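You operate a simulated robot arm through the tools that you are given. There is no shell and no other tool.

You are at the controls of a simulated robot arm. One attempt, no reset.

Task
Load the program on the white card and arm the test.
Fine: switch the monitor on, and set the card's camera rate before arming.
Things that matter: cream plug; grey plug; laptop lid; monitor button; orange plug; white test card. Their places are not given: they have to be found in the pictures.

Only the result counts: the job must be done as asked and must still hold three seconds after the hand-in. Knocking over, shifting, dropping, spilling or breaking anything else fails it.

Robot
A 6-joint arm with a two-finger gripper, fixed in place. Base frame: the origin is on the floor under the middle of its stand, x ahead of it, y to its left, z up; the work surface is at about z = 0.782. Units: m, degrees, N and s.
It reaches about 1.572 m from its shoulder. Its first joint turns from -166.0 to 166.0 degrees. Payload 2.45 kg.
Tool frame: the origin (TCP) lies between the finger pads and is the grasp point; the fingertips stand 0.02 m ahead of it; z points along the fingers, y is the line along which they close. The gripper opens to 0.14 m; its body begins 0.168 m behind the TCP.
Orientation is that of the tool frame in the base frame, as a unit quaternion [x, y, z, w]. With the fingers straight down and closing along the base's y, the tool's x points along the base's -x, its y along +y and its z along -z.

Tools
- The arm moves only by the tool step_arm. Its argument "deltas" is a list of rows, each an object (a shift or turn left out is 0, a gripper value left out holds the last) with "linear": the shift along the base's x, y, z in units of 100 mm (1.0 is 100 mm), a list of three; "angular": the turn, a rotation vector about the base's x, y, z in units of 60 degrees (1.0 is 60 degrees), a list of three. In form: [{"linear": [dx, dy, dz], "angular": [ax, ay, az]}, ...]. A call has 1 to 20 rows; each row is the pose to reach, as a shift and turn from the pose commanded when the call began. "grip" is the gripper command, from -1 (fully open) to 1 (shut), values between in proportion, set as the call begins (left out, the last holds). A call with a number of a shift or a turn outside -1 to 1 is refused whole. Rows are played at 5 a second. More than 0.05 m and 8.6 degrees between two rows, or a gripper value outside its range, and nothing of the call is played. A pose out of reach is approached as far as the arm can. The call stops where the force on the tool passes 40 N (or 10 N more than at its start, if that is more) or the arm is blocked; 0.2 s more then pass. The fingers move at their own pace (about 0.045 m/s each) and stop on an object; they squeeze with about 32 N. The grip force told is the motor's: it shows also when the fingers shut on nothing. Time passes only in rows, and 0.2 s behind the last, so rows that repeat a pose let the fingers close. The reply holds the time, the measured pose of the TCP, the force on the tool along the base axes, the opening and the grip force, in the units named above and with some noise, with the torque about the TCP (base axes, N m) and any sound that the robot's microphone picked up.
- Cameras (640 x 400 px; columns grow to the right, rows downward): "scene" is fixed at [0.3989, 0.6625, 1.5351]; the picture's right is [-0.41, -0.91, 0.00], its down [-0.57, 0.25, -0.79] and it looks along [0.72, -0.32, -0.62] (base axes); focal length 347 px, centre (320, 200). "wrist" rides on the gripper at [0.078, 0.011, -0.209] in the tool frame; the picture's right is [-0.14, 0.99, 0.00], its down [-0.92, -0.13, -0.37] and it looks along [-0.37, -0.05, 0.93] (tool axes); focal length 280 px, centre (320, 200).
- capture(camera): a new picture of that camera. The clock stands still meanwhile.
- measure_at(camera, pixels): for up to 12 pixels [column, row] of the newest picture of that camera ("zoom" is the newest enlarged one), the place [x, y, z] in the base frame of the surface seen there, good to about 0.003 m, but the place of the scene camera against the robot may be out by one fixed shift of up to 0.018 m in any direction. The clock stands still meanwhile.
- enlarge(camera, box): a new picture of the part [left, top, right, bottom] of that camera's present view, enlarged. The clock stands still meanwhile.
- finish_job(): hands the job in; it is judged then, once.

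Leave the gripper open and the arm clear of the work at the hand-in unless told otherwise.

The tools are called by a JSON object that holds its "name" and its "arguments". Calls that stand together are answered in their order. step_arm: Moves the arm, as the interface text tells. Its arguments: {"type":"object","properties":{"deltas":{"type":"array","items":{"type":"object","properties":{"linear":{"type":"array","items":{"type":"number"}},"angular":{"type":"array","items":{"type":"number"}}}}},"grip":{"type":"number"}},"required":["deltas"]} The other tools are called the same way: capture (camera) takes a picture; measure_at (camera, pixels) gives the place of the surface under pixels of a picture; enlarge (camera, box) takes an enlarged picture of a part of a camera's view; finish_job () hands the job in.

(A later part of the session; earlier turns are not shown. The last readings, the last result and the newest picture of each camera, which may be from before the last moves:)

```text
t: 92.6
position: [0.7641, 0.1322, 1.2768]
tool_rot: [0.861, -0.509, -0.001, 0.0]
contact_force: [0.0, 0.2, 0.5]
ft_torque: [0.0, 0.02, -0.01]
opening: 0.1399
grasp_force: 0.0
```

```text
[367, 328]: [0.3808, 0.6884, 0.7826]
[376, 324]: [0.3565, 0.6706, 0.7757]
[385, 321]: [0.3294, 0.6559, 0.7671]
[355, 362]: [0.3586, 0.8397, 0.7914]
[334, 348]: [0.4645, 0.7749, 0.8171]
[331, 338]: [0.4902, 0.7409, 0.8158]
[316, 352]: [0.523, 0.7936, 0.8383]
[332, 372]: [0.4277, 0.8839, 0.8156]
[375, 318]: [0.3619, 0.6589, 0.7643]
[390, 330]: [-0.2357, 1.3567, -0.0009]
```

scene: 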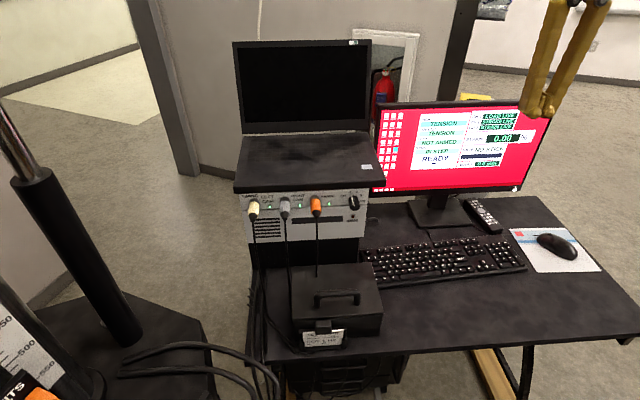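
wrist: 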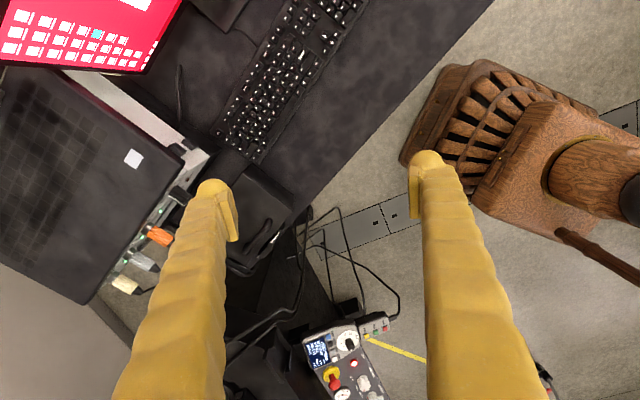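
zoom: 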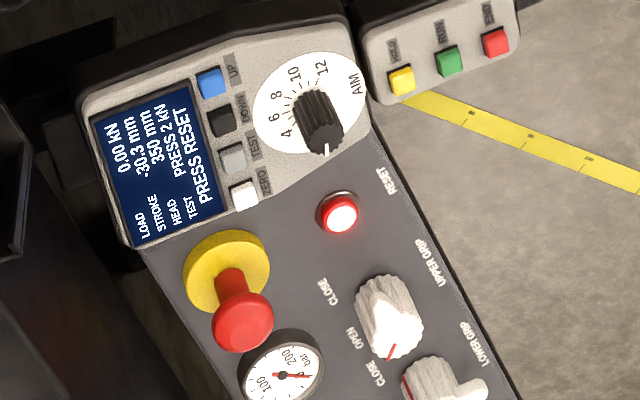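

The small box reads HOLD, RUN, END; the panel has RESET, grips, AIM, UP/DOWN/TEST/ZERO — these belong to running the machine, not arming. I'll re-verify that the knob is truly at 1 by measuring label centres and pointer from the scene camera.

{"name": "capture", "arguments": {"camera": "scene"}}

{"name": "enlarge", "arguments": {"camera": "scene", "box": [335, 183, 375, 223]}}

{"name": "measure_at", "arguments": {"camera": "zoom", "pixels": [[270, 90], [337, 88], [205, 132], [380, 124], [320, 242], [300, 242], [340, 242], [320, 225], [318, 235], [303, 207], [320, 262], [62, 205]]}}

{"name": "enlarge", "arguments": {"camera": "scene", "box": [370, 90, 560, 210]}}

```text
taken
```

scene: 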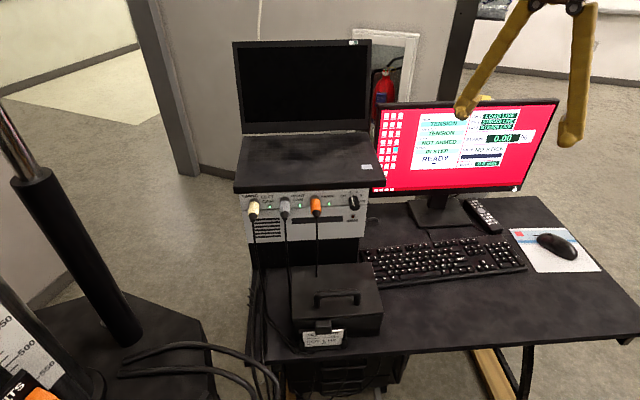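

```text
10.00 times, centred on (355, 203) of scene
```

zoom: 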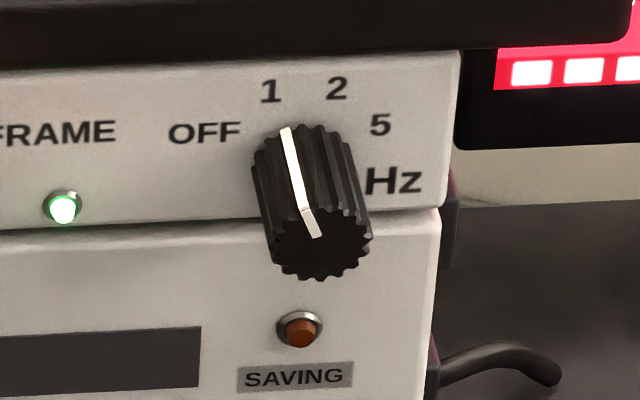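

```text
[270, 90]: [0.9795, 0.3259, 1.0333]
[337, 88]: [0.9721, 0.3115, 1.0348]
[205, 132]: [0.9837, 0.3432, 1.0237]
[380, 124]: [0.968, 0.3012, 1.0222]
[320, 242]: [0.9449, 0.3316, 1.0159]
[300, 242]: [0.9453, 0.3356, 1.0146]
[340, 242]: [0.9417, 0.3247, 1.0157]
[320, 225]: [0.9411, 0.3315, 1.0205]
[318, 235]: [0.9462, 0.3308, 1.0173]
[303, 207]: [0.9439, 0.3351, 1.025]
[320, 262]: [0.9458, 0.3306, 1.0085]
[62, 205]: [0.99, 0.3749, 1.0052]
```

```text
3.33 times, centred on (465, 150) of scene
```

zoom: 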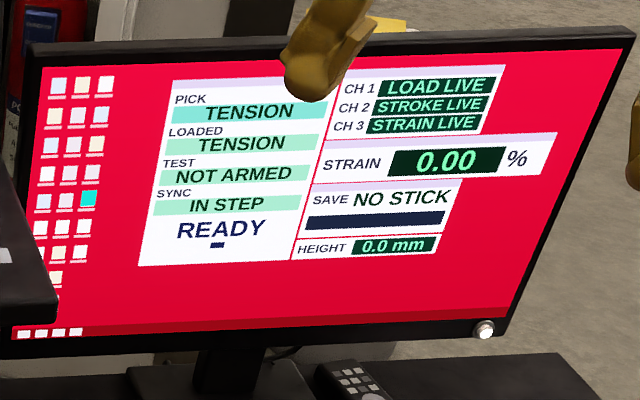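

The measured pointer (23° left of vertical) matches "1" (marks at ±22.5°, ±67.5°). So the rate is right. I'll look for other controls — e.g. the two black items on the right side of the timing box and the wall unit — in the wrist view.

{"name": "capture", "arguments": {"camera": "wrist"}}

{"name": "enlarge", "arguments": {"camera": "wrist", "box": [60, 60, 260, 210]}}

{"name": "enlarge", "arguments": {"camera": "wrist", "box": [80, 200, 220, 300]}}

```text
taken
```

wrist: 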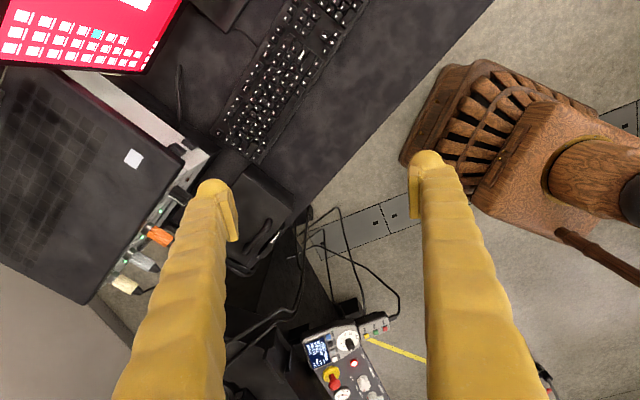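

```text
2.67 times, centred on (160, 135) of wrist
```

zoom: 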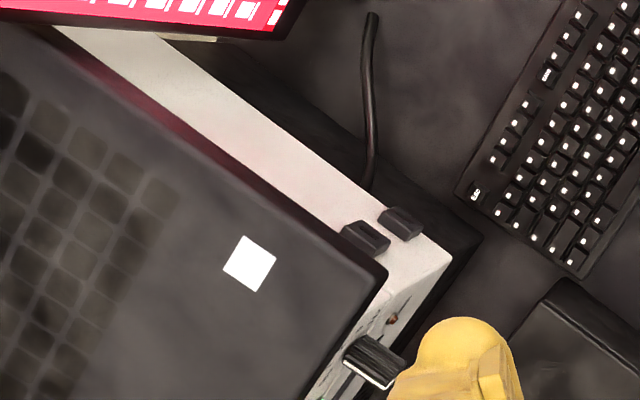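

```text
4.00 times, centred on (150, 250) of wrist
```

zoom: 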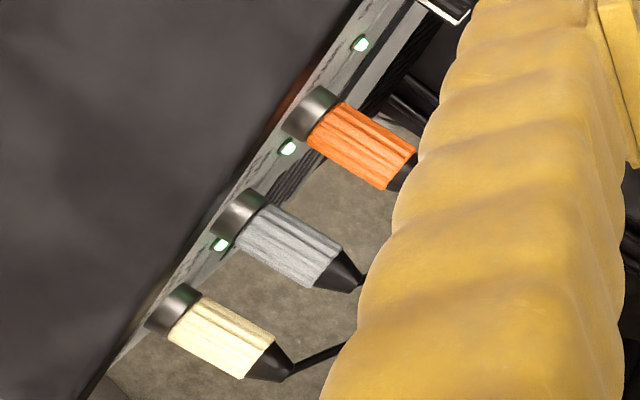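

I find no other arm control. The likeliest is still Enter (perhaps as a quick double press), so I'll go back to the keyboard. First the return path: yaw back +42°, fingers closed.

{"name": "step_arm", "arguments": {"deltas": [{"linear": [0.12, -0.2, -0.2], "angular": [0, 0, 0.14]}, {"linear": [0.24, -0.4, -0.4], "angular": [0, 0, 0.28]}, {"linear": [0.36, -0.6, -0.6], "angular": [0, 0, 0.42]}, {"linear": [0.48, -0.8, -0.8], "angular": [0, 0, 0.56]}, {"linear": [0.6, -1.0, -1.0], "angular": [0, 0, 0.7]}], "grip": 1}}

{"name": "step_arm", "arguments": {"deltas": [{"linear": [0, -0.05, -0.15], "angular": [-0.0411, -0.118, 0]}, {"linear": [0, -0.1, -0.3], "angular": [-0.0823, -0.236, 0]}, {"linear": [0, -0.15, -0.45], "angular": [-0.1234, -0.354, 0]}, {"linear": [0, -0.2, -0.6], "angular": [-0.1645, -0.472, 0]}, {"linear": [0, -0.25, -0.75], "angular": [-0.2056, -0.59, 0]}, {"linear": [0, -0.3, -0.95], "angular": [-0.2468, -0.708, 0]}]}}

{"name": "step_arm", "arguments": {"deltas": [{"linear": [0.1, 0, -0.3], "angular": [-0.1049, 0.0366, 0]}, {"linear": [0.2, 0, -0.6], "angular": [-0.2098, 0.0731, 0]}, {"linear": [0.3, 0, -1.0], "angular": [-0.3147, 0.1097, 0]}]}}

{"name": "capture", "arguments": {"camera": "wrist"}}

{"name": "enlarge", "arguments": {"camera": "scene", "box": [370, 90, 560, 210]}}

```text
t: 93.8
position: [0.8264, 0.0314, 1.1781]
tool_rot: [0.986, -0.166, -0.002, 0.0]
contact_force: [0.2, -0.6, 0.9]
ft_torque: [0.01, -0.03, -0.01]
opening: 0.0335
grasp_force: 0.0
```

```text
t: 95.2
position: [0.8235, -0.0002, 1.0822]
tool_rot: [0.912, -0.154, 0.375, 0.063]
contact_force: [-0.1, 0.1, 1.0]
ft_torque: [-0.01, 0.09, 0.0]
opening: 0.0
grasp_force: 29.9
```

```text
t: 96.0
position: [0.854, 0.0023, 0.9838]
tool_rot: [0.909, -0.085, 0.343, 0.221]
contact_force: [-0.6, 0.8, 0.3]
ft_torque: [0.0, 0.02, 0.0]
opening: 0.0002
grasp_force: 28.7
```

```text
taken
```

wrist: 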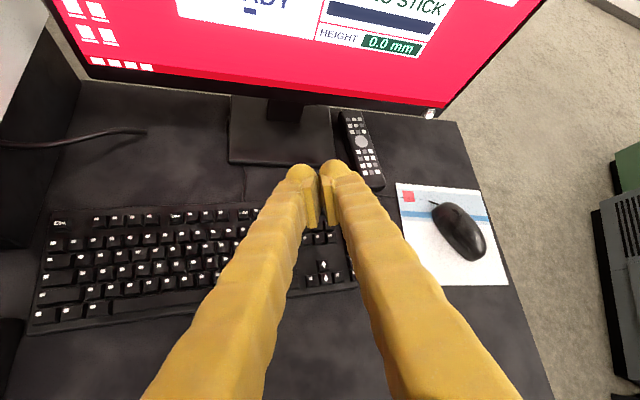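

```text
3.33 times, centred on (465, 150) of scene
```

zoom: 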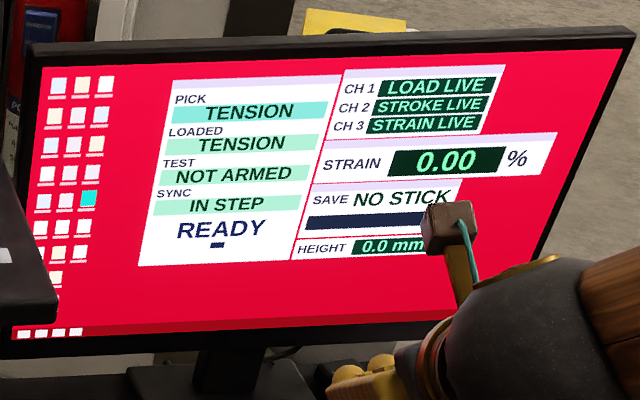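

Over Enter again. I descend to a hover about 6 mm above it, then do a quick double press.

{"name": "step_arm", "arguments": {"deltas": [{"linear": [0, 0, -0.4]}, {"linear": [0, 0, -0.8]}, {"linear": [0, 0, -1.0]}]}}

{"name": "step_arm", "arguments": {"deltas": [{"linear": [0, 0, -0.3]}, {"linear": [0, 0, -0.54]}]}}

{"name": "step_arm", "arguments": {"deltas": [{"linear": [0, 0, -0.095]}, {"linear": [0, 0, 0.02]}, {"linear": [0, 0, -0.095]}, {"linear": [0, 0, 0.02]}]}}

{"name": "enlarge", "arguments": {"camera": "scene", "box": [400, 100, 500, 175]}}

```text
t: 96.8
position: [0.8554, 0.0031, 0.8813]
tool_rot: [0.909, -0.086, 0.343, 0.221]
contact_force: [-0.6, 0.2, 0.2]
ft_torque: [-0.01, 0.02, -0.01]
opening: 0.0
grasp_force: 29.1
```

```text
t: 97.4
position: [0.8546, 0.0001, 0.8271]
tool_rot: [0.909, -0.085, 0.343, 0.222]
contact_force: [-0.5, -0.3, -0.5]
ft_torque: [0.0, -0.02, 0.02]
opening: 0.0
grasp_force: 29.2
```

```text
t: 98.4
position: [0.8551, 0.0019, 0.8291]
tool_rot: [0.909, -0.086, 0.343, 0.221]
contact_force: [0.1, 0.5, 0.5]
ft_torque: [-0.03, -0.02, 0.0]
opening: 0.0001
grasp_force: 29.5
heard: click, click
```

```text
5.33 times, centred on (450, 138) of scene
```

zoom: 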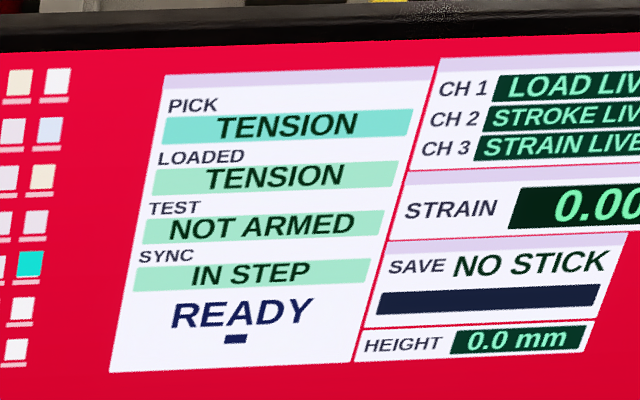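

Two clicks, but still NOT ARMED, so Enter only loads. The label that matches "TEST: NOT ARMED" is the TEST key on the load frame's panel (linked by the FRAME cable). I'll go back and measure that panel carefully. Lifting off first.

{"name": "step_arm", "arguments": {"deltas": [{"linear": [0, 0, 0.3]}, {"linear": [0, 0, 0.65]}, {"linear": [0, 0, 1.0]}]}}

{"name": "step_arm", "arguments": {"deltas": [{"linear": [-0.1, 0, 0.3], "angular": [0.1049, -0.0366, 0]}, {"linear": [-0.2, 0, 0.6], "angular": [0.2098, -0.0731, 0]}, {"linear": [-0.3, 0, 1.0], "angular": [0.3147, -0.1097, 0]}]}}

{"name": "step_arm", "arguments": {"deltas": [{"linear": [0, 0.05, 0.15], "angular": [0.0411, 0.118, 0]}, {"linear": [0, 0.1, 0.3], "angular": [0.0823, 0.236, 0]}, {"linear": [0, 0.15, 0.45], "angular": [0.1234, 0.354, 0]}, {"linear": [0, 0.2, 0.6], "angular": [0.1645, 0.472, 0]}, {"linear": [0, 0.25, 0.75], "angular": [0.2056, 0.59, 0]}, {"linear": [0, 0.3, 0.95], "angular": [0.2468, 0.708, 0]}]}}

{"name": "step_arm", "arguments": {"deltas": [{"linear": [-0.2, 0.2, 0.3], "angular": [0, 0, -0.14]}, {"linear": [-0.4, 0.4, 0.6], "angular": [0, 0, -0.28]}, {"linear": [-0.6, 0.6, 0.9], "angular": [0, 0, -0.42]}, {"linear": [-0.8, 0.8, 1.0], "angular": [0, 0, -0.56]}, {"linear": [-1.0, 1.0, 1.0], "angular": [0, 0, -0.7]}]}}

{"name": "step_arm", "arguments": {"deltas": [{"linear": [-0.2, 0.3, 0.2]}, {"linear": [-0.4, 0.6, 0.3]}, {"linear": [-0.6, 0.8, 0.5]}]}}

{"name": "capture", "arguments": {"camera": "wrist"}}

```text
t: 99.2
position: [0.8537, 0.0008, 0.93]
tool_rot: [0.909, -0.086, 0.343, 0.222]
contact_force: [-0.3, 0.6, 0.5]
ft_torque: [0.01, 0.03, -0.02]
opening: 0.0
grasp_force: 29.1
```

```text
t: 100.0
position: [0.8251, 0.0003, 1.0294]
tool_rot: [0.912, -0.153, 0.374, 0.064]
contact_force: [-0.3, -0.1, -0.9]
ft_torque: [-0.01, -0.02, -0.01]
opening: 0.0
grasp_force: 29.1
```

```text
t: 101.4
position: [0.8253, 0.0324, 1.1254]
tool_rot: [0.986, -0.164, -0.002, -0.001]
contact_force: [-0.2, 0.5, 0.8]
ft_torque: [-0.01, -0.01, 0.0]
opening: 0.0
grasp_force: 29.6
```

```text
t: 102.6
position: [0.7226, 0.1316, 1.2254]
tool_rot: [0.861, -0.508, -0.001, 0.0]
contact_force: [0.1, -0.1, -0.4]
ft_torque: [-0.02, 0.04, 0.02]
opening: 0.0
grasp_force: 28.9
```

```text
t: 103.4
position: [0.6619, 0.211, 1.2748]
tool_rot: [0.861, -0.509, -0.003, -0.001]
contact_force: [-0.7, 0.6, -0.1]
ft_torque: [-0.01, 0.04, 0.01]
opening: 0.0
grasp_force: 29.4
```

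```text
taken
```

wrist: 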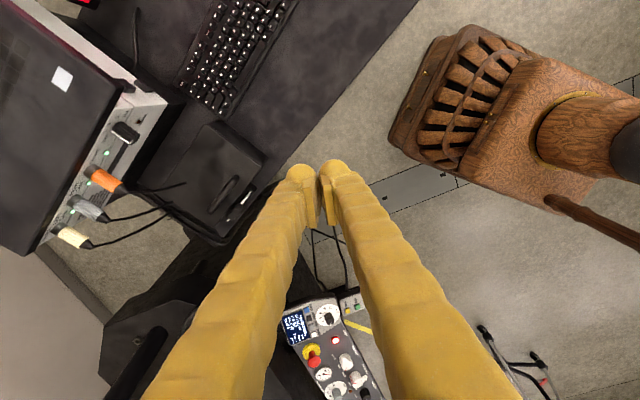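

The panel is well visible now between the fingers. I enlarge and measure its keys.

{"name": "enlarge", "arguments": {"camera": "wrist", "box": [276, 282, 376, 345]}}

{"name": "enlarge", "arguments": {"camera": "wrist", "box": [270, 290, 400, 400]}}

```text
6.35 times, centred on (326, 314) of wrist
```

zoom: 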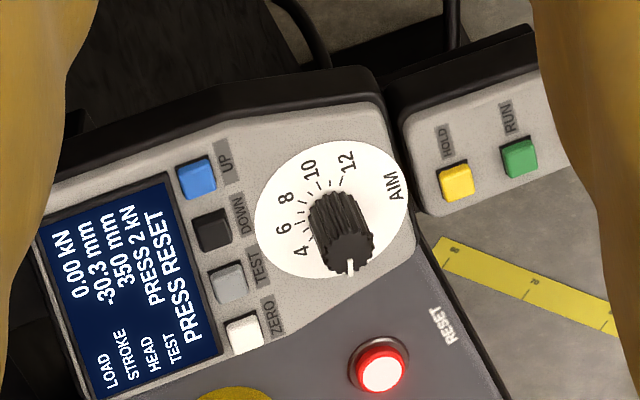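

```text
3.64 times, centred on (335, 345) of wrist
```

zoom: 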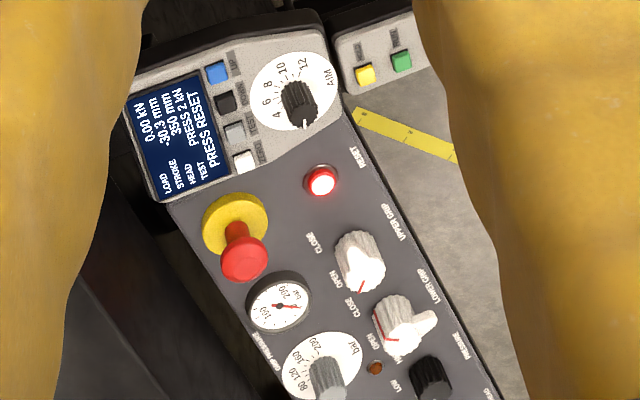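

I measure the key positions and panel plane from the first of those areas via direct wrist pixels (UP ≈(306.8,310.5), DOWN ≈(309.5,319), TEST ≈(312,327), ZERO ≈(314.5,335)).

{"name": "enlarge", "arguments": {"camera": "wrist", "box": [296, 296, 346, 346]}}

{"name": "measure_at", "arguments": {"camera": "wrist", "pixels": [[307, 310], [309.5, 318.5], [312, 327], [315, 335], [335, 340], [292, 325], [320, 345], [330, 300], [346, 310], [320, 330], [304, 325], [325, 318]]}}

```text
8.00 times, centred on (321, 321) of wrist
```

zoom: 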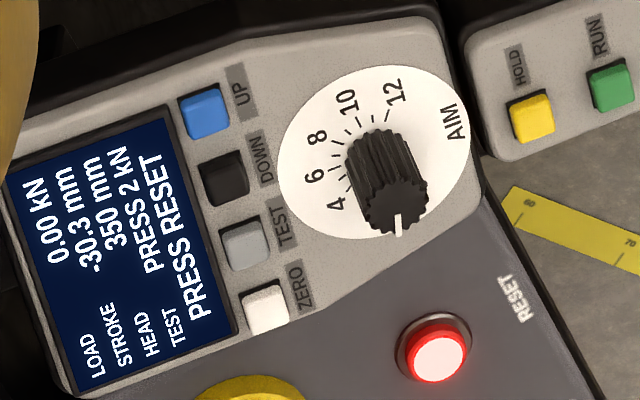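

```text
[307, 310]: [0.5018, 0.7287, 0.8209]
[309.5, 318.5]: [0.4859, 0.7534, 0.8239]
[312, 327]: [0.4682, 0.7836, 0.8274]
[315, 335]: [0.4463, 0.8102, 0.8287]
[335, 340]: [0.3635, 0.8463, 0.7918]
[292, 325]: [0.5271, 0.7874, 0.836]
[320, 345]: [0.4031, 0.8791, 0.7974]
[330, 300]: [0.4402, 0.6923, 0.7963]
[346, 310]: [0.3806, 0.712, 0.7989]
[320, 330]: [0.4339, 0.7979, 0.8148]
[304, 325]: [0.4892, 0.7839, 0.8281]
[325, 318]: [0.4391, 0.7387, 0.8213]
```

The frame keys are ~33 mm apart. Before touching anything there, I want to see the rest of that panel (more knobs and labels at its lower end). I move closer to it.

{"name": "step_arm", "arguments": {"deltas": [{"linear": [-0.3, 0.3, 0]}, {"linear": [-0.6, 0.6, 0]}, {"linear": [-0.9, 0.9, 0]}]}}

{"name": "capture", "arguments": {"camera": "wrist"}}

{"name": "enlarge", "arguments": {"camera": "wrist", "box": [240, 280, 440, 400]}}

```text
t: 104.2
position: [0.5744, 0.3024, 1.2745]
tool_rot: [0.861, -0.508, -0.001, -0.001]
contact_force: [-0.1, 0.1, 0.0]
ft_torque: [-0.01, 0.0, -0.02]
opening: 0.0
grasp_force: 29.4
```

```text
taken
```

wrist: 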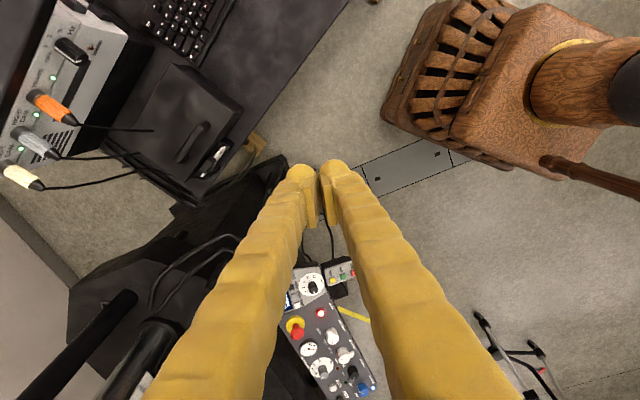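

```text
3.20 times, centred on (340, 340) of wrist
```

zoom: 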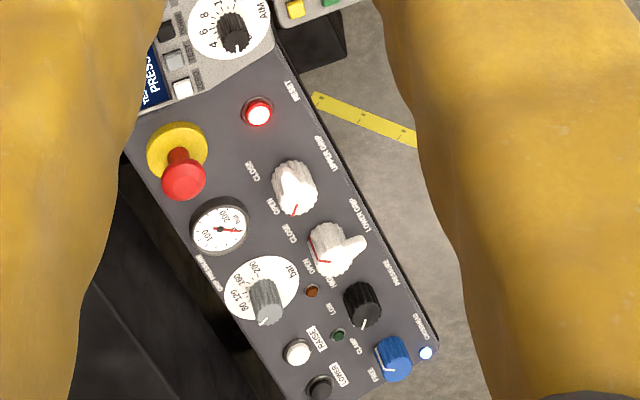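

The rest of the frame panel only has grips, pressure, crosshead, RAISE/LOWER — and its TEST row is independent of the loaded program, so the frame is a separate system. The remaining labelled workstation keys are ZERO and SAVE. I'll locate these precisely in the scene camera.

{"name": "capture", "arguments": {"camera": "scene"}}

{"name": "enlarge", "arguments": {"camera": "scene", "box": [398, 232, 462, 272]}}

```text
taken
```

scene: 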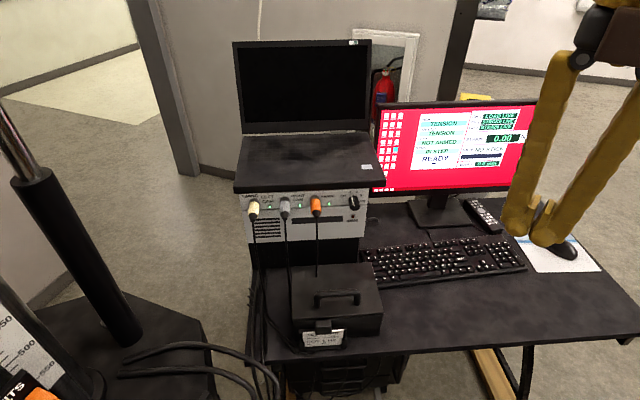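

```text
10.00 times, centred on (430, 252) of scene
```

zoom: 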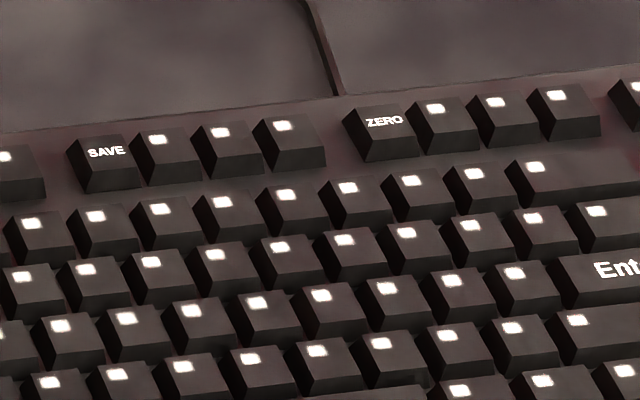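

I measure ZERO at zoom (383,121) and SAVE at (105,152), plus Enter for reference.

{"name": "measure_at", "arguments": {"camera": "zoom", "pixels": [[383, 121], [378, 125], [392, 118], [105, 152], [100, 156], [112, 150], [445, 118], [165, 145], [610, 270]]}}

{"name": "enlarge", "arguments": {"camera": "scene", "box": [400, 100, 500, 175]}}

```text
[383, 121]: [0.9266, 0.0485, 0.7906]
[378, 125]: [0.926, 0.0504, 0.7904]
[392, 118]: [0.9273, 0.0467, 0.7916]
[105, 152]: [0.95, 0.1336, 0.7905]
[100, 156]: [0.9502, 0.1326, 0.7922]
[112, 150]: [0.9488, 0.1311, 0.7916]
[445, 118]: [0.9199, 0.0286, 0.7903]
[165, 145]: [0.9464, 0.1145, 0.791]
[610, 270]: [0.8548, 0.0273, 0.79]
```

```text
5.33 times, centred on (450, 138) of scene
```

zoom: 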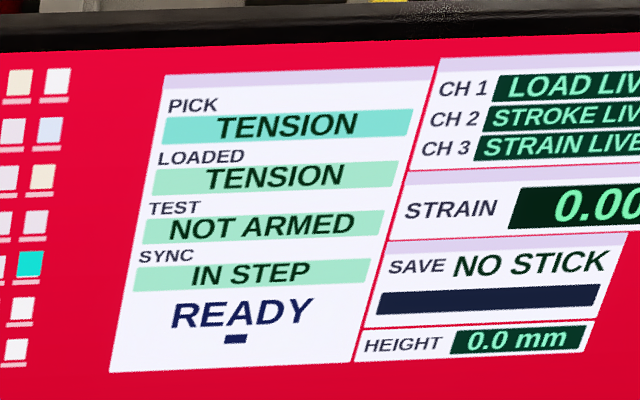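

I'll try ZERO then look (the readings are already zero, so it is harmless). I go back over the desk: yaw back, then pitch and roll into the key-pressing pose.

{"name": "step_arm", "arguments": {"deltas": [{"linear": [0.2, -0.2, -0.1], "angular": [0, 0, 0.14]}, {"linear": [0.4, -0.4, -0.2], "angular": [0, 0, 0.28]}, {"linear": [0.6, -0.6, -0.3], "angular": [0, 0, 0.42]}, {"linear": [0.8, -0.8, -0.4], "angular": [0, 0, 0.56]}, {"linear": [1.0, -1.0, -0.5], "angular": [0, 0, 0.7]}]}}

{"name": "step_arm", "arguments": {"deltas": [{"linear": [0.16, -0.16, -0.15], "angular": [-0.0411, -0.118, 0]}, {"linear": [0.32, -0.32, -0.3], "angular": [-0.0823, -0.236, 0]}, {"linear": [0.48, -0.48, -0.45], "angular": [-0.1234, -0.354, 0]}, {"linear": [0.64, -0.64, -0.6], "angular": [-0.1645, -0.472, 0]}, {"linear": [0.8, -0.8, -0.75], "angular": [-0.2056, -0.59, 0]}, {"linear": [1.0, -1.0, -0.9], "angular": [-0.2468, -0.708, 0]}]}}

{"name": "step_arm", "arguments": {"deltas": [{"linear": [0.3, -0.25, -0.3], "angular": [-0.1049, 0.0366, 0]}, {"linear": [0.6, -0.5, -0.6], "angular": [-0.2098, 0.0731, 0]}, {"linear": [0.95, -0.74, -0.95], "angular": [-0.3147, 0.1097, 0]}]}}

{"name": "capture", "arguments": {"camera": "wrist"}}

```text
t: 105.4
position: [0.6764, 0.2017, 1.2239]
tool_rot: [0.986, -0.165, -0.002, 0.0]
contact_force: [-0.6, 0.4, 0.8]
ft_torque: [0.03, 0.0, 0.0]
opening: 0.0002
grasp_force: 29.2
```

```text
t: 106.8
position: [0.7742, 0.1029, 1.1345]
tool_rot: [0.912, -0.152, 0.376, 0.063]
contact_force: [0.2, 1.0, 0.8]
ft_torque: [0.01, 0.0, 0.0]
opening: 0.0002
grasp_force: 29.1
```

```text
refused: row 3 steps farther than a row can; nothing moved
```

```text
taken
```

wrist: 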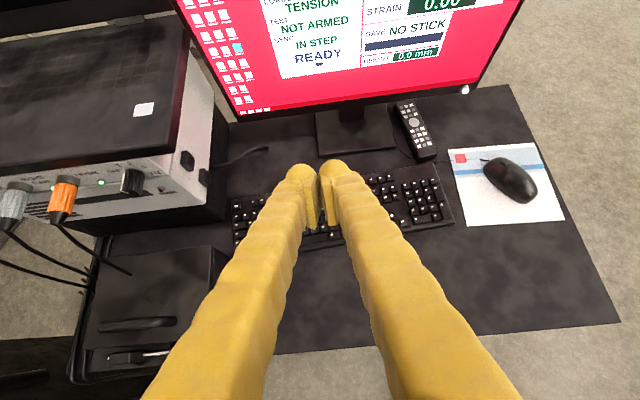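

One row was too large and refused. I resend in smaller steps.

{"name": "step_arm", "arguments": {"deltas": [{"linear": [0.2, -0.1, -0.25], "angular": [-0.1049, 0.0366, 0]}, {"linear": [0.4, -0.2, -0.5], "angular": [-0.2098, 0.0731, 0]}, {"linear": [0.6, -0.3, -0.75], "angular": [-0.3147, 0.1097, 0]}]}}

{"name": "step_arm", "arguments": {"deltas": [{"linear": [0.3, -0.15, -0.25]}, {"linear": [0.6, -0.3, -0.5]}, {"linear": [0.97, -0.45, -0.75]}]}}

{"name": "step_arm", "arguments": {"deltas": [{"linear": [0, 0, -0.4]}, {"linear": [0, 0, -0.8]}, {"linear": [0, 0, -0.95]}]}}

{"name": "step_arm", "arguments": {"deltas": [{"linear": [0, 0, -0.25]}, {"linear": [0, 0, -0.45]}]}}

{"name": "enlarge", "arguments": {"camera": "scene", "box": [398, 220, 478, 270]}}

{"name": "capture", "arguments": {"camera": "wrist"}}

```text
t: 107.6
position: [0.8356, 0.0713, 1.0576]
tool_rot: [0.909, -0.086, 0.342, 0.222]
contact_force: [-0.4, 0.5, 0.2]
ft_torque: [0.0, 0.02, 0.02]
opening: 0.0
grasp_force: 29.2
```

```text
t: 108.4
position: [0.9332, 0.0265, 0.9817]
tool_rot: [0.908, -0.086, 0.344, 0.221]
contact_force: [-0.7, -0.8, 0.8]
ft_torque: [0.02, 0.01, 0.03]
opening: 0.0
grasp_force: 29.2
```

```text
t: 109.2
position: [0.9315, 0.0271, 0.8872]
tool_rot: [0.909, -0.086, 0.342, 0.221]
contact_force: [-1.2, 0.6, 0.4]
ft_torque: [0.01, 0.03, 0.01]
opening: 0.0
grasp_force: 29.6
```

```text
t: 109.8
position: [0.9323, 0.0274, 0.8433]
tool_rot: [0.909, -0.086, 0.343, 0.221]
contact_force: [-0.1, 0.0, -0.7]
ft_torque: [-0.04, 0.0, 0.01]
opening: 0.0001
grasp_force: 28.8
```

```text
8.00 times, centred on (438, 245) of scene
```

zoom: 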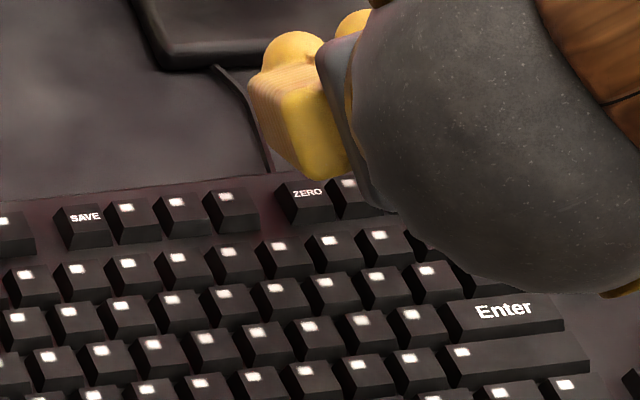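

```text
taken
```

wrist: 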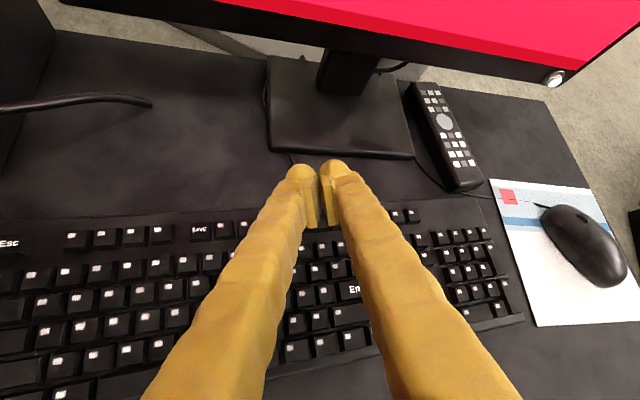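

Aligned over ZERO (bulb position relative to key matches earlier presses within ~3 mm). I nudge slightly and press until the click.

{"name": "step_arm", "arguments": {"deltas": [{"linear": [0.009, -0.019, -0.1]}, {"linear": [0.009, -0.019, -0.16]}, {"linear": [0.009, -0.019, -0.19]}, {"linear": [0.009, -0.019, -0.21]}, {"linear": [0.009, -0.019, -0.22]}]}}

{"name": "enlarge", "arguments": {"camera": "scene", "box": [400, 100, 500, 175]}}

```text
t: 111.0
position: [0.9334, 0.0244, 0.8226]
tool_rot: [0.909, -0.086, 0.343, 0.221]
contact_force: [-1.2, -0.6, 0.5]
ft_torque: [-0.03, -0.01, -0.01]
opening: 0.0
grasp_force: 29.1
```

```text
5.33 times, centred on (450, 138) of scene
```

zoom: 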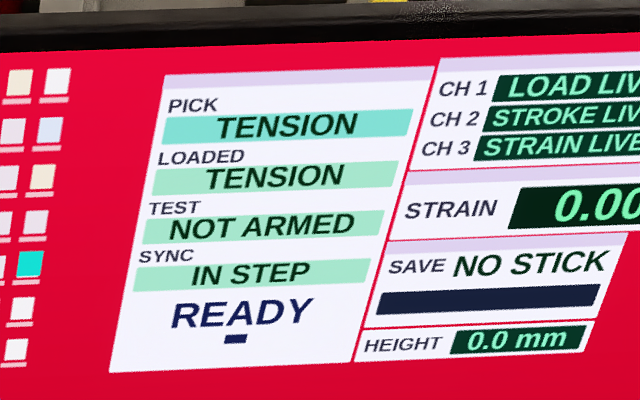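

No click yet. 3 mm more.

{"name": "step_arm", "arguments": {"deltas": [{"linear": [0, 0, -0.01]}, {"linear": [0, 0, -0.02]}, {"linear": [0, 0, -0.03]}]}}

{"name": "enlarge", "arguments": {"camera": "scene", "box": [370, 90, 560, 210]}}

```text
t: 111.8
position: [0.9328, 0.0246, 0.8189]
tool_rot: [0.909, -0.086, 0.343, 0.221]
contact_force: [-0.7, -1.4, 4.2]
ft_torque: [-0.04, 0.04, 0.01]
opening: 0.0003
grasp_force: 28.7
heard: click
```

```text
3.33 times, centred on (465, 150) of scene
```

zoom: 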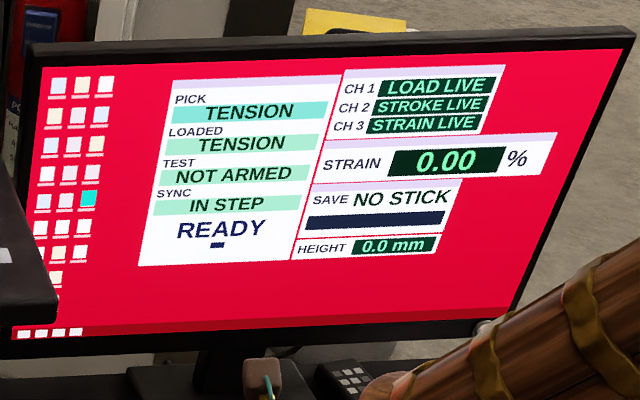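

ZERO clicked with no visible change. I lift and press Enter once more, in case zeroing was the missing step before arming.

{"name": "step_arm", "arguments": {"deltas": [{"linear": [0, 0, 0.2]}, {"linear": [-0.1, 0, 0.4]}, {"linear": [-0.45, -0.13, 0.4]}, {"linear": [-0.775, -0.245, 0.4]}, {"linear": [-0.775, -0.245, 0.15]}]}}

{"name": "step_arm", "arguments": {"deltas": [{"linear": [0, 0, -0.06]}, {"linear": [0, 0, -0.09]}, {"linear": [0, 0, -0.11]}, {"linear": [0, 0, -0.13]}, {"linear": [0, 0, -0.14]}]}}

{"name": "enlarge", "arguments": {"camera": "scene", "box": [400, 100, 500, 175]}}

```text
t: 113.0
position: [0.8548, -0.0018, 0.8347]
tool_rot: [0.909, -0.085, 0.343, 0.221]
contact_force: [-0.3, -0.9, -0.5]
ft_torque: [-0.02, 0.01, 0.06]
opening: 0.0002
grasp_force: 29.1
```

```text
t: 114.2
position: [0.8557, 0.0016, 0.82]
tool_rot: [0.909, -0.086, 0.343, 0.222]
contact_force: [0.8, -0.4, 0.7]
ft_torque: [-0.01, -0.01, -0.01]
opening: 0.0
grasp_force: 29.9
heard: click
```

```text
5.33 times, centred on (450, 138) of scene
```

zoom: 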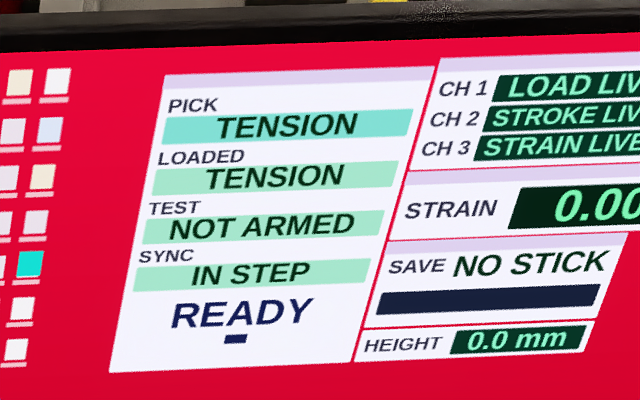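

Still NOT ARMED. I'll try the SAVE key next (no stick is inserted, so nothing can be written). I lift and move over SAVE.

{"name": "step_arm", "arguments": {"deltas": [{"linear": [0, 0, 0.3]}, {"linear": [0.2, 0.2, 0.6]}, {"linear": [0.5, 0.5, 0.6]}, {"linear": [0.8, 0.8, 0.6]}, {"linear": [1.0, 1.0, 0.6]}]}}

{"name": "step_arm", "arguments": {"deltas": [{"linear": [0.005, 0.07, -0.2]}, {"linear": [0.005, 0.077, -0.36]}]}}

{"name": "enlarge", "arguments": {"camera": "scene", "box": [370, 220, 450, 270]}}

{"name": "capture", "arguments": {"camera": "wrist"}}

```text
t: 115.4
position: [0.9548, 0.1006, 0.8806]
tool_rot: [0.909, -0.086, 0.343, 0.222]
contact_force: [-0.4, -0.2, -0.3]
ft_torque: [0.01, 0.04, -0.01]
opening: 0.0001
grasp_force: 29.2
```

```text
t: 116.0
position: [0.9549, 0.1075, 0.8452]
tool_rot: [0.909, -0.086, 0.343, 0.221]
contact_force: [-0.6, 0.4, 0.6]
ft_torque: [-0.03, 0.02, 0.01]
opening: 0.0001
grasp_force: 29.8
```

```text
8.00 times, centred on (410, 245) of scene
```

zoom: 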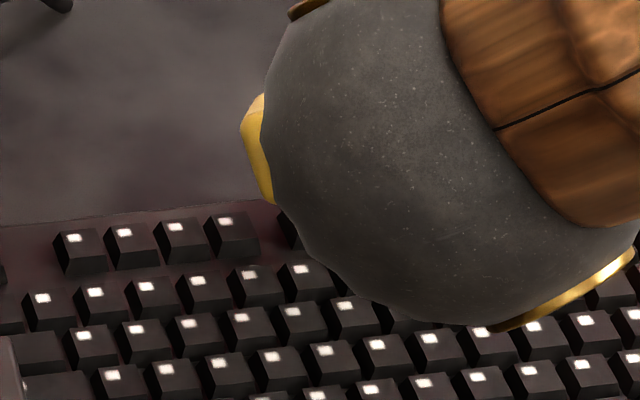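

```text
taken
```

wrist: 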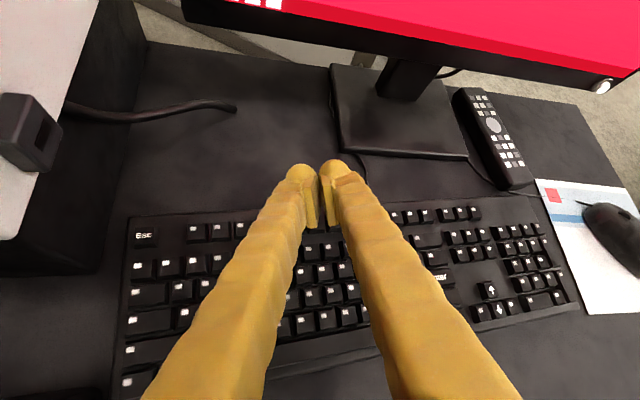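

The wrist body hides SAVE from the scene camera, but the computed position is good. I press down slowly.

{"name": "step_arm", "arguments": {"deltas": [{"linear": [0.01, 0.015, -0.12]}, {"linear": [0.01, 0.015, -0.18]}, {"linear": [0.01, 0.015, -0.21]}, {"linear": [0.01, 0.015, -0.23]}, {"linear": [0.01, 0.015, -0.24]}, {"linear": [0.01, 0.015, -0.25]}, {"linear": [0.01, 0.015, -0.26]}]}}

{"name": "enlarge", "arguments": {"camera": "scene", "box": [370, 90, 560, 210]}}

```text
t: 117.6
position: [0.9573, 0.1092, 0.8192]
tool_rot: [0.909, -0.085, 0.344, 0.22]
contact_force: [-1.2, 0.3, 6.3]
ft_torque: [0.08, 0.04, 0.0]
opening: 0.0002
grasp_force: 29.4
heard: click
```

```text
3.33 times, centred on (465, 150) of scene
```

zoom: 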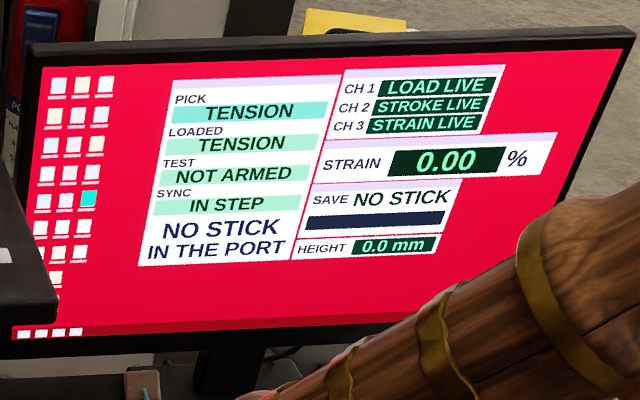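

SAVE gave "NO STICK IN THE PORT", so refused actions show a message; Enter showed none when already loaded, so arming isn't on Enter. I lift off and clear the keyboard, then look at the screen again.

{"name": "step_arm", "arguments": {"deltas": [{"linear": [0, 0, 0.3]}, {"linear": [-0.05, -0.05, 0.65]}, {"linear": [-0.15, -0.15, 1.0]}]}}

{"name": "step_arm", "arguments": {"deltas": [{"linear": [-0.3, -0.1, 0.3], "angular": [0.1049, -0.0366, 0]}, {"linear": [-0.6, -0.2, 0.6], "angular": [0.2098, -0.0731, 0]}, {"linear": [-0.9, -0.3, 0.9], "angular": [0.3147, -0.1097, 0]}]}}

{"name": "enlarge", "arguments": {"camera": "scene", "box": [370, 90, 560, 210]}}

{"name": "capture", "arguments": {"camera": "scene"}}

```text
t: 118.4
position: [0.9424, 0.0962, 0.9214]
tool_rot: [0.909, -0.085, 0.343, 0.221]
contact_force: [0.0, 0.1, -0.4]
ft_torque: [0.0, -0.03, -0.02]
opening: 0.0
grasp_force: 29.3
```

```text
t: 119.2
position: [0.8537, 0.0655, 1.0079]
tool_rot: [0.912, -0.153, 0.375, 0.063]
contact_force: [0.6, -0.3, 0.5]
ft_torque: [-0.01, 0.01, 0.01]
opening: 0.0001
grasp_force: 29.0
```

```text
3.33 times, centred on (465, 150) of scene
```

zoom: 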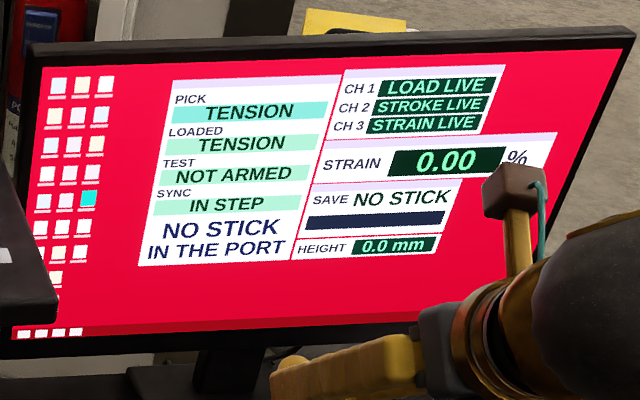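

```text
taken
```

scene: 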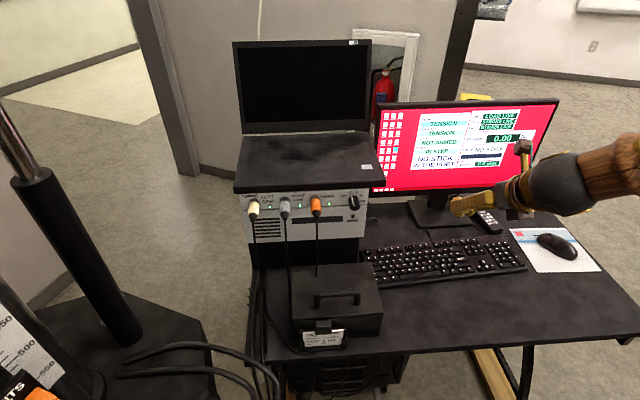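

The message persists. Now I go to the load frame's panel to try its TEST key. I travel left at about z 1.1, yawing the tool gradually toward heading 45°, watching for reach limits.

{"name": "step_arm", "arguments": {"deltas": [{"linear": [-0.27, 0.3, 0.17], "angular": [0, 0, 0.083]}, {"linear": [-0.54, 0.6, 0.34], "angular": [0, 0, 0.167]}, {"linear": [-0.8, 0.9, 0.5], "angular": [0, 0, 0.25]}]}}

{"name": "step_arm", "arguments": {"deltas": [{"linear": [-0.27, 0.3, 0.17], "angular": [0, 0, 0.083]}, {"linear": [-0.54, 0.6, 0.34], "angular": [0, 0, 0.167]}, {"linear": [-0.8, 0.9, 0.5], "angular": [0, 0, 0.25]}]}}

{"name": "step_arm", "arguments": {"deltas": [{"linear": [-0.2, 0.33, 0], "angular": [0, 0, 0.083]}, {"linear": [-0.4, 0.66, 0], "angular": [0, 0, 0.167]}, {"linear": [-0.6, 1.0, 0], "angular": [0, 0, 0.25]}]}}

{"name": "capture", "arguments": {"camera": "wrist"}}

{"name": "capture", "arguments": {"camera": "scene"}}

```text
t: 120.0
position: [0.7704, 0.1564, 1.0598]
tool_rot: [0.924, -0.033, 0.38, 0.014]
contact_force: [0.1, -0.2, -0.2]
ft_torque: [0.01, -0.01, -0.02]
opening: 0.0002
grasp_force: 29.6
```

```text
t: 120.8
position: [0.6886, 0.2452, 1.1103]
tool_rot: [0.92, 0.088, 0.379, -0.035]
contact_force: [0.5, 0.3, -1.2]
ft_torque: [0.0, -0.03, 0.02]
opening: 0.0003
grasp_force: 29.1
```

```text
t: 121.6
position: [0.63, 0.345, 1.1091]
tool_rot: [0.901, 0.208, 0.371, -0.086]
contact_force: [1.0, 0.4, 0.3]
ft_torque: [-0.01, 0.0, -0.01]
opening: 0.0001
grasp_force: 29.3
```

```text
taken
```

wrist: 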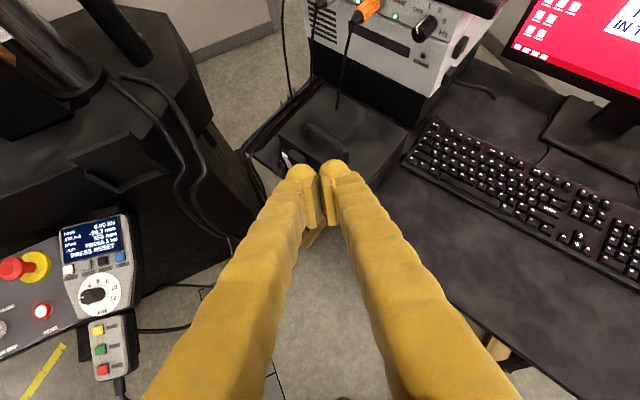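

```text
taken
```

scene: 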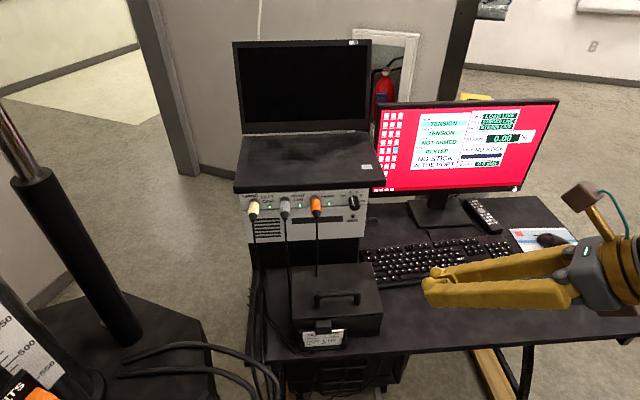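

I now have a clear view of the frame's panel on the left. I enlarge it and re-measure the keys.

{"name": "enlarge", "arguments": {"camera": "wrist", "box": [20, 200, 160, 390]}}

{"name": "measure_at", "arguments": {"camera": "wrist", "pixels": [[121, 257], [103, 261], [85, 265], [68, 270], [97, 295], [43, 311], [36, 265], [98, 330], [101, 348], [103, 368], [90, 235], [75, 320]]}}

```text
2.11 times, centred on (90, 295) of wrist
```

zoom: 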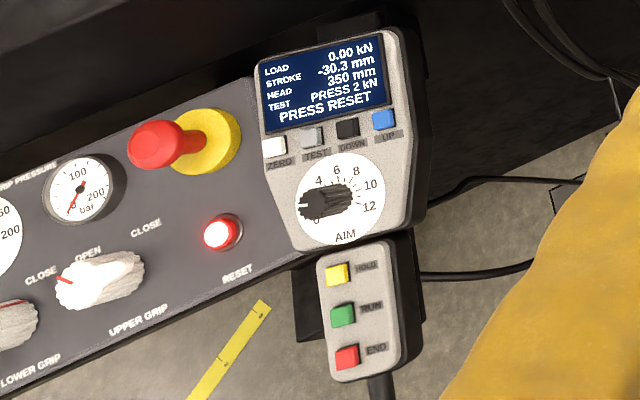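

```text
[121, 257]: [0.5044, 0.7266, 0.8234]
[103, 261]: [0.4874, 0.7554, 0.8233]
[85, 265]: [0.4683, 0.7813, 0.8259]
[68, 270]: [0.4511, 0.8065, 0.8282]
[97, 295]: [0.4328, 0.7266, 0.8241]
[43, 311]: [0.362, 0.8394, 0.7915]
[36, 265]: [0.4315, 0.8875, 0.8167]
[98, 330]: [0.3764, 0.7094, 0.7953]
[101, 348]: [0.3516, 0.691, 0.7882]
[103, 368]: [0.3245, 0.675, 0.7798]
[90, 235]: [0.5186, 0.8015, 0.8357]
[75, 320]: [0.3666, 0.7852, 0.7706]
```

TEST key is at about (0.468,0.782,0.826). I continue moving left with the final yaw, then check the surroundings.

{"name": "step_arm", "arguments": {"deltas": [{"linear": [-0.13, 0.33, 0], "angular": [0, 0, 0.107]}, {"linear": [-0.26, 0.66, 0], "angular": [0, 0, 0.213]}, {"linear": [-0.4, 1.0, 0], "angular": [0, 0, 0.32]}]}}

{"name": "step_arm", "arguments": {"deltas": [{"linear": [-0.2, 0.33, 0]}, {"linear": [-0.4, 0.66, 0]}, {"linear": [-0.6, 1.0, 0]}]}}

{"name": "capture", "arguments": {"camera": "wrist"}}

{"name": "capture", "arguments": {"camera": "scene"}}

```text
t: 122.4
position: [0.5681, 0.4717, 1.0996]
tool_rot: [0.857, 0.34, 0.367, -0.119]
contact_force: [-0.1, 0.6, 1.1]
ft_torque: [-0.03, 0.0, -0.01]
opening: 0.0003
grasp_force: 29.5
out of reach, approached as far as the arm can: row 2, 3
```

```text
t: 123.2
position: [0.5318, 0.5459, 1.1092]
tool_rot: [0.854, 0.355, 0.353, -0.146]
contact_force: [0.2, -0.3, 0.4]
ft_torque: [0.03, 0.01, 0.05]
opening: 0.0
grasp_force: 29.1
out of reach, approached as far as the arm can: row 1, 2
```

```text
taken
```

wrist: 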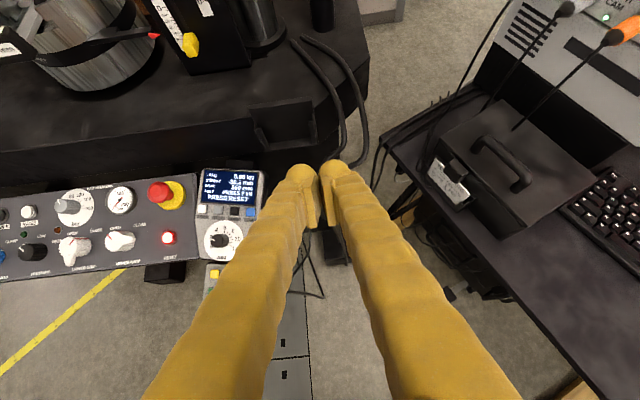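

```text
taken
```

scene: 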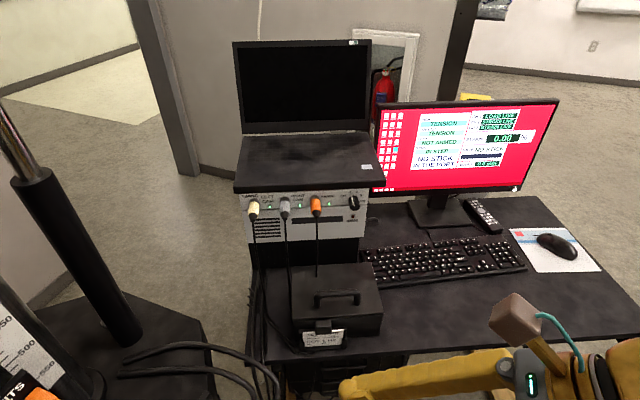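

Limits flagged mid-way but the final pose was reached (heading 45°). I now roll -20° about the heading, which eases the limit, and move further toward the panel.

{"name": "step_arm", "arguments": {"deltas": [{"linear": [-0.05, 0.33, 0], "angular": [-0.0786, -0.0786, 0]}, {"linear": [-0.1, 0.66, 0], "angular": [-0.1571, -0.1571, 0]}, {"linear": [-0.2, 1.0, -0.1], "angular": [-0.2357, -0.2357, 0]}]}}

{"name": "capture", "arguments": {"camera": "wrist"}}

{"name": "enlarge", "arguments": {"camera": "wrist", "box": [120, 130, 320, 260]}}

```text
t: 124.2
position: [0.53, 0.6354, 1.0789]
tool_rot: [0.823, 0.404, 0.4, 0.017]
contact_force: [-0.3, -0.2, -0.1]
ft_torque: [-0.01, -0.02, -0.03]
opening: 0.0
grasp_force: 29.9
stopped in row 3: the arm was blocked; the commanded pose is now the measured one
```

```text
taken
```

wrist: 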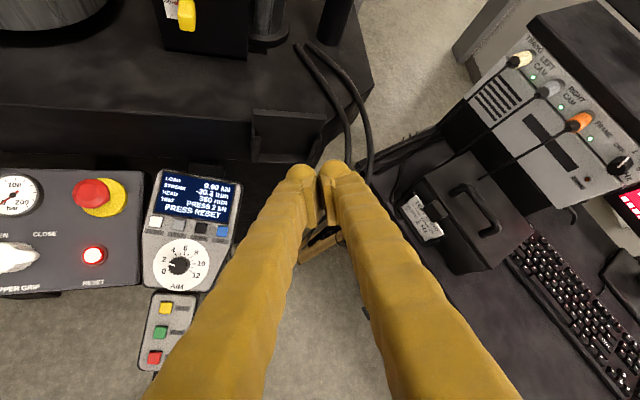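

```text
3.08 times, centred on (220, 195) of wrist
```

zoom: 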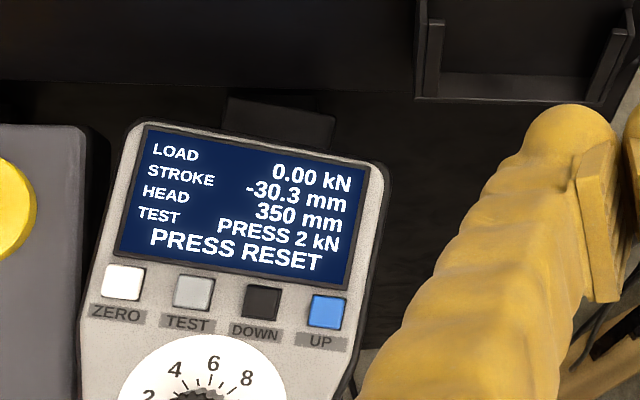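

The arm reported being blocked. I look at the scene to see what the arm might be touching before moving.

{"name": "capture", "arguments": {"camera": "scene"}}

{"name": "enlarge", "arguments": {"camera": "wrist", "box": [240, 90, 480, 300]}}

```text
taken
```

scene: 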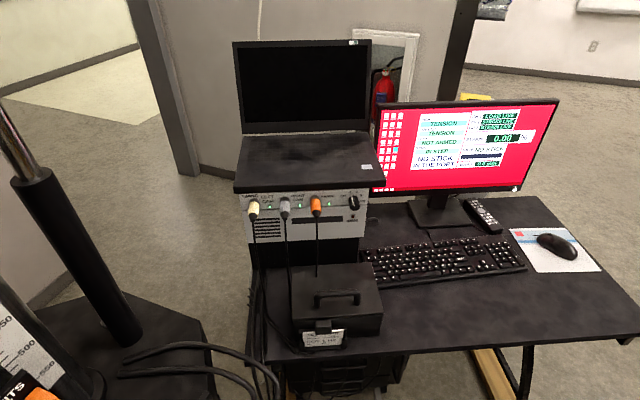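

```text
1.90 times, centred on (360, 195) of wrist
```

zoom: 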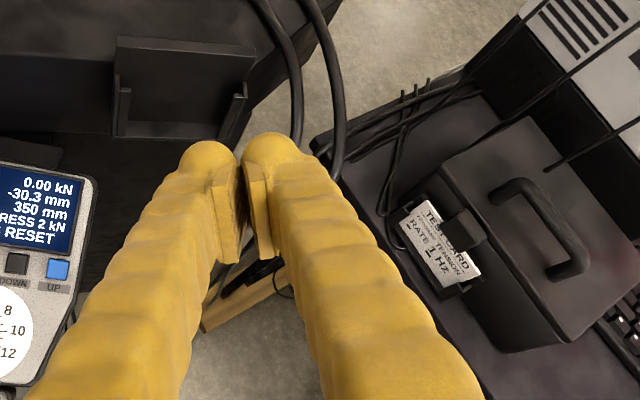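

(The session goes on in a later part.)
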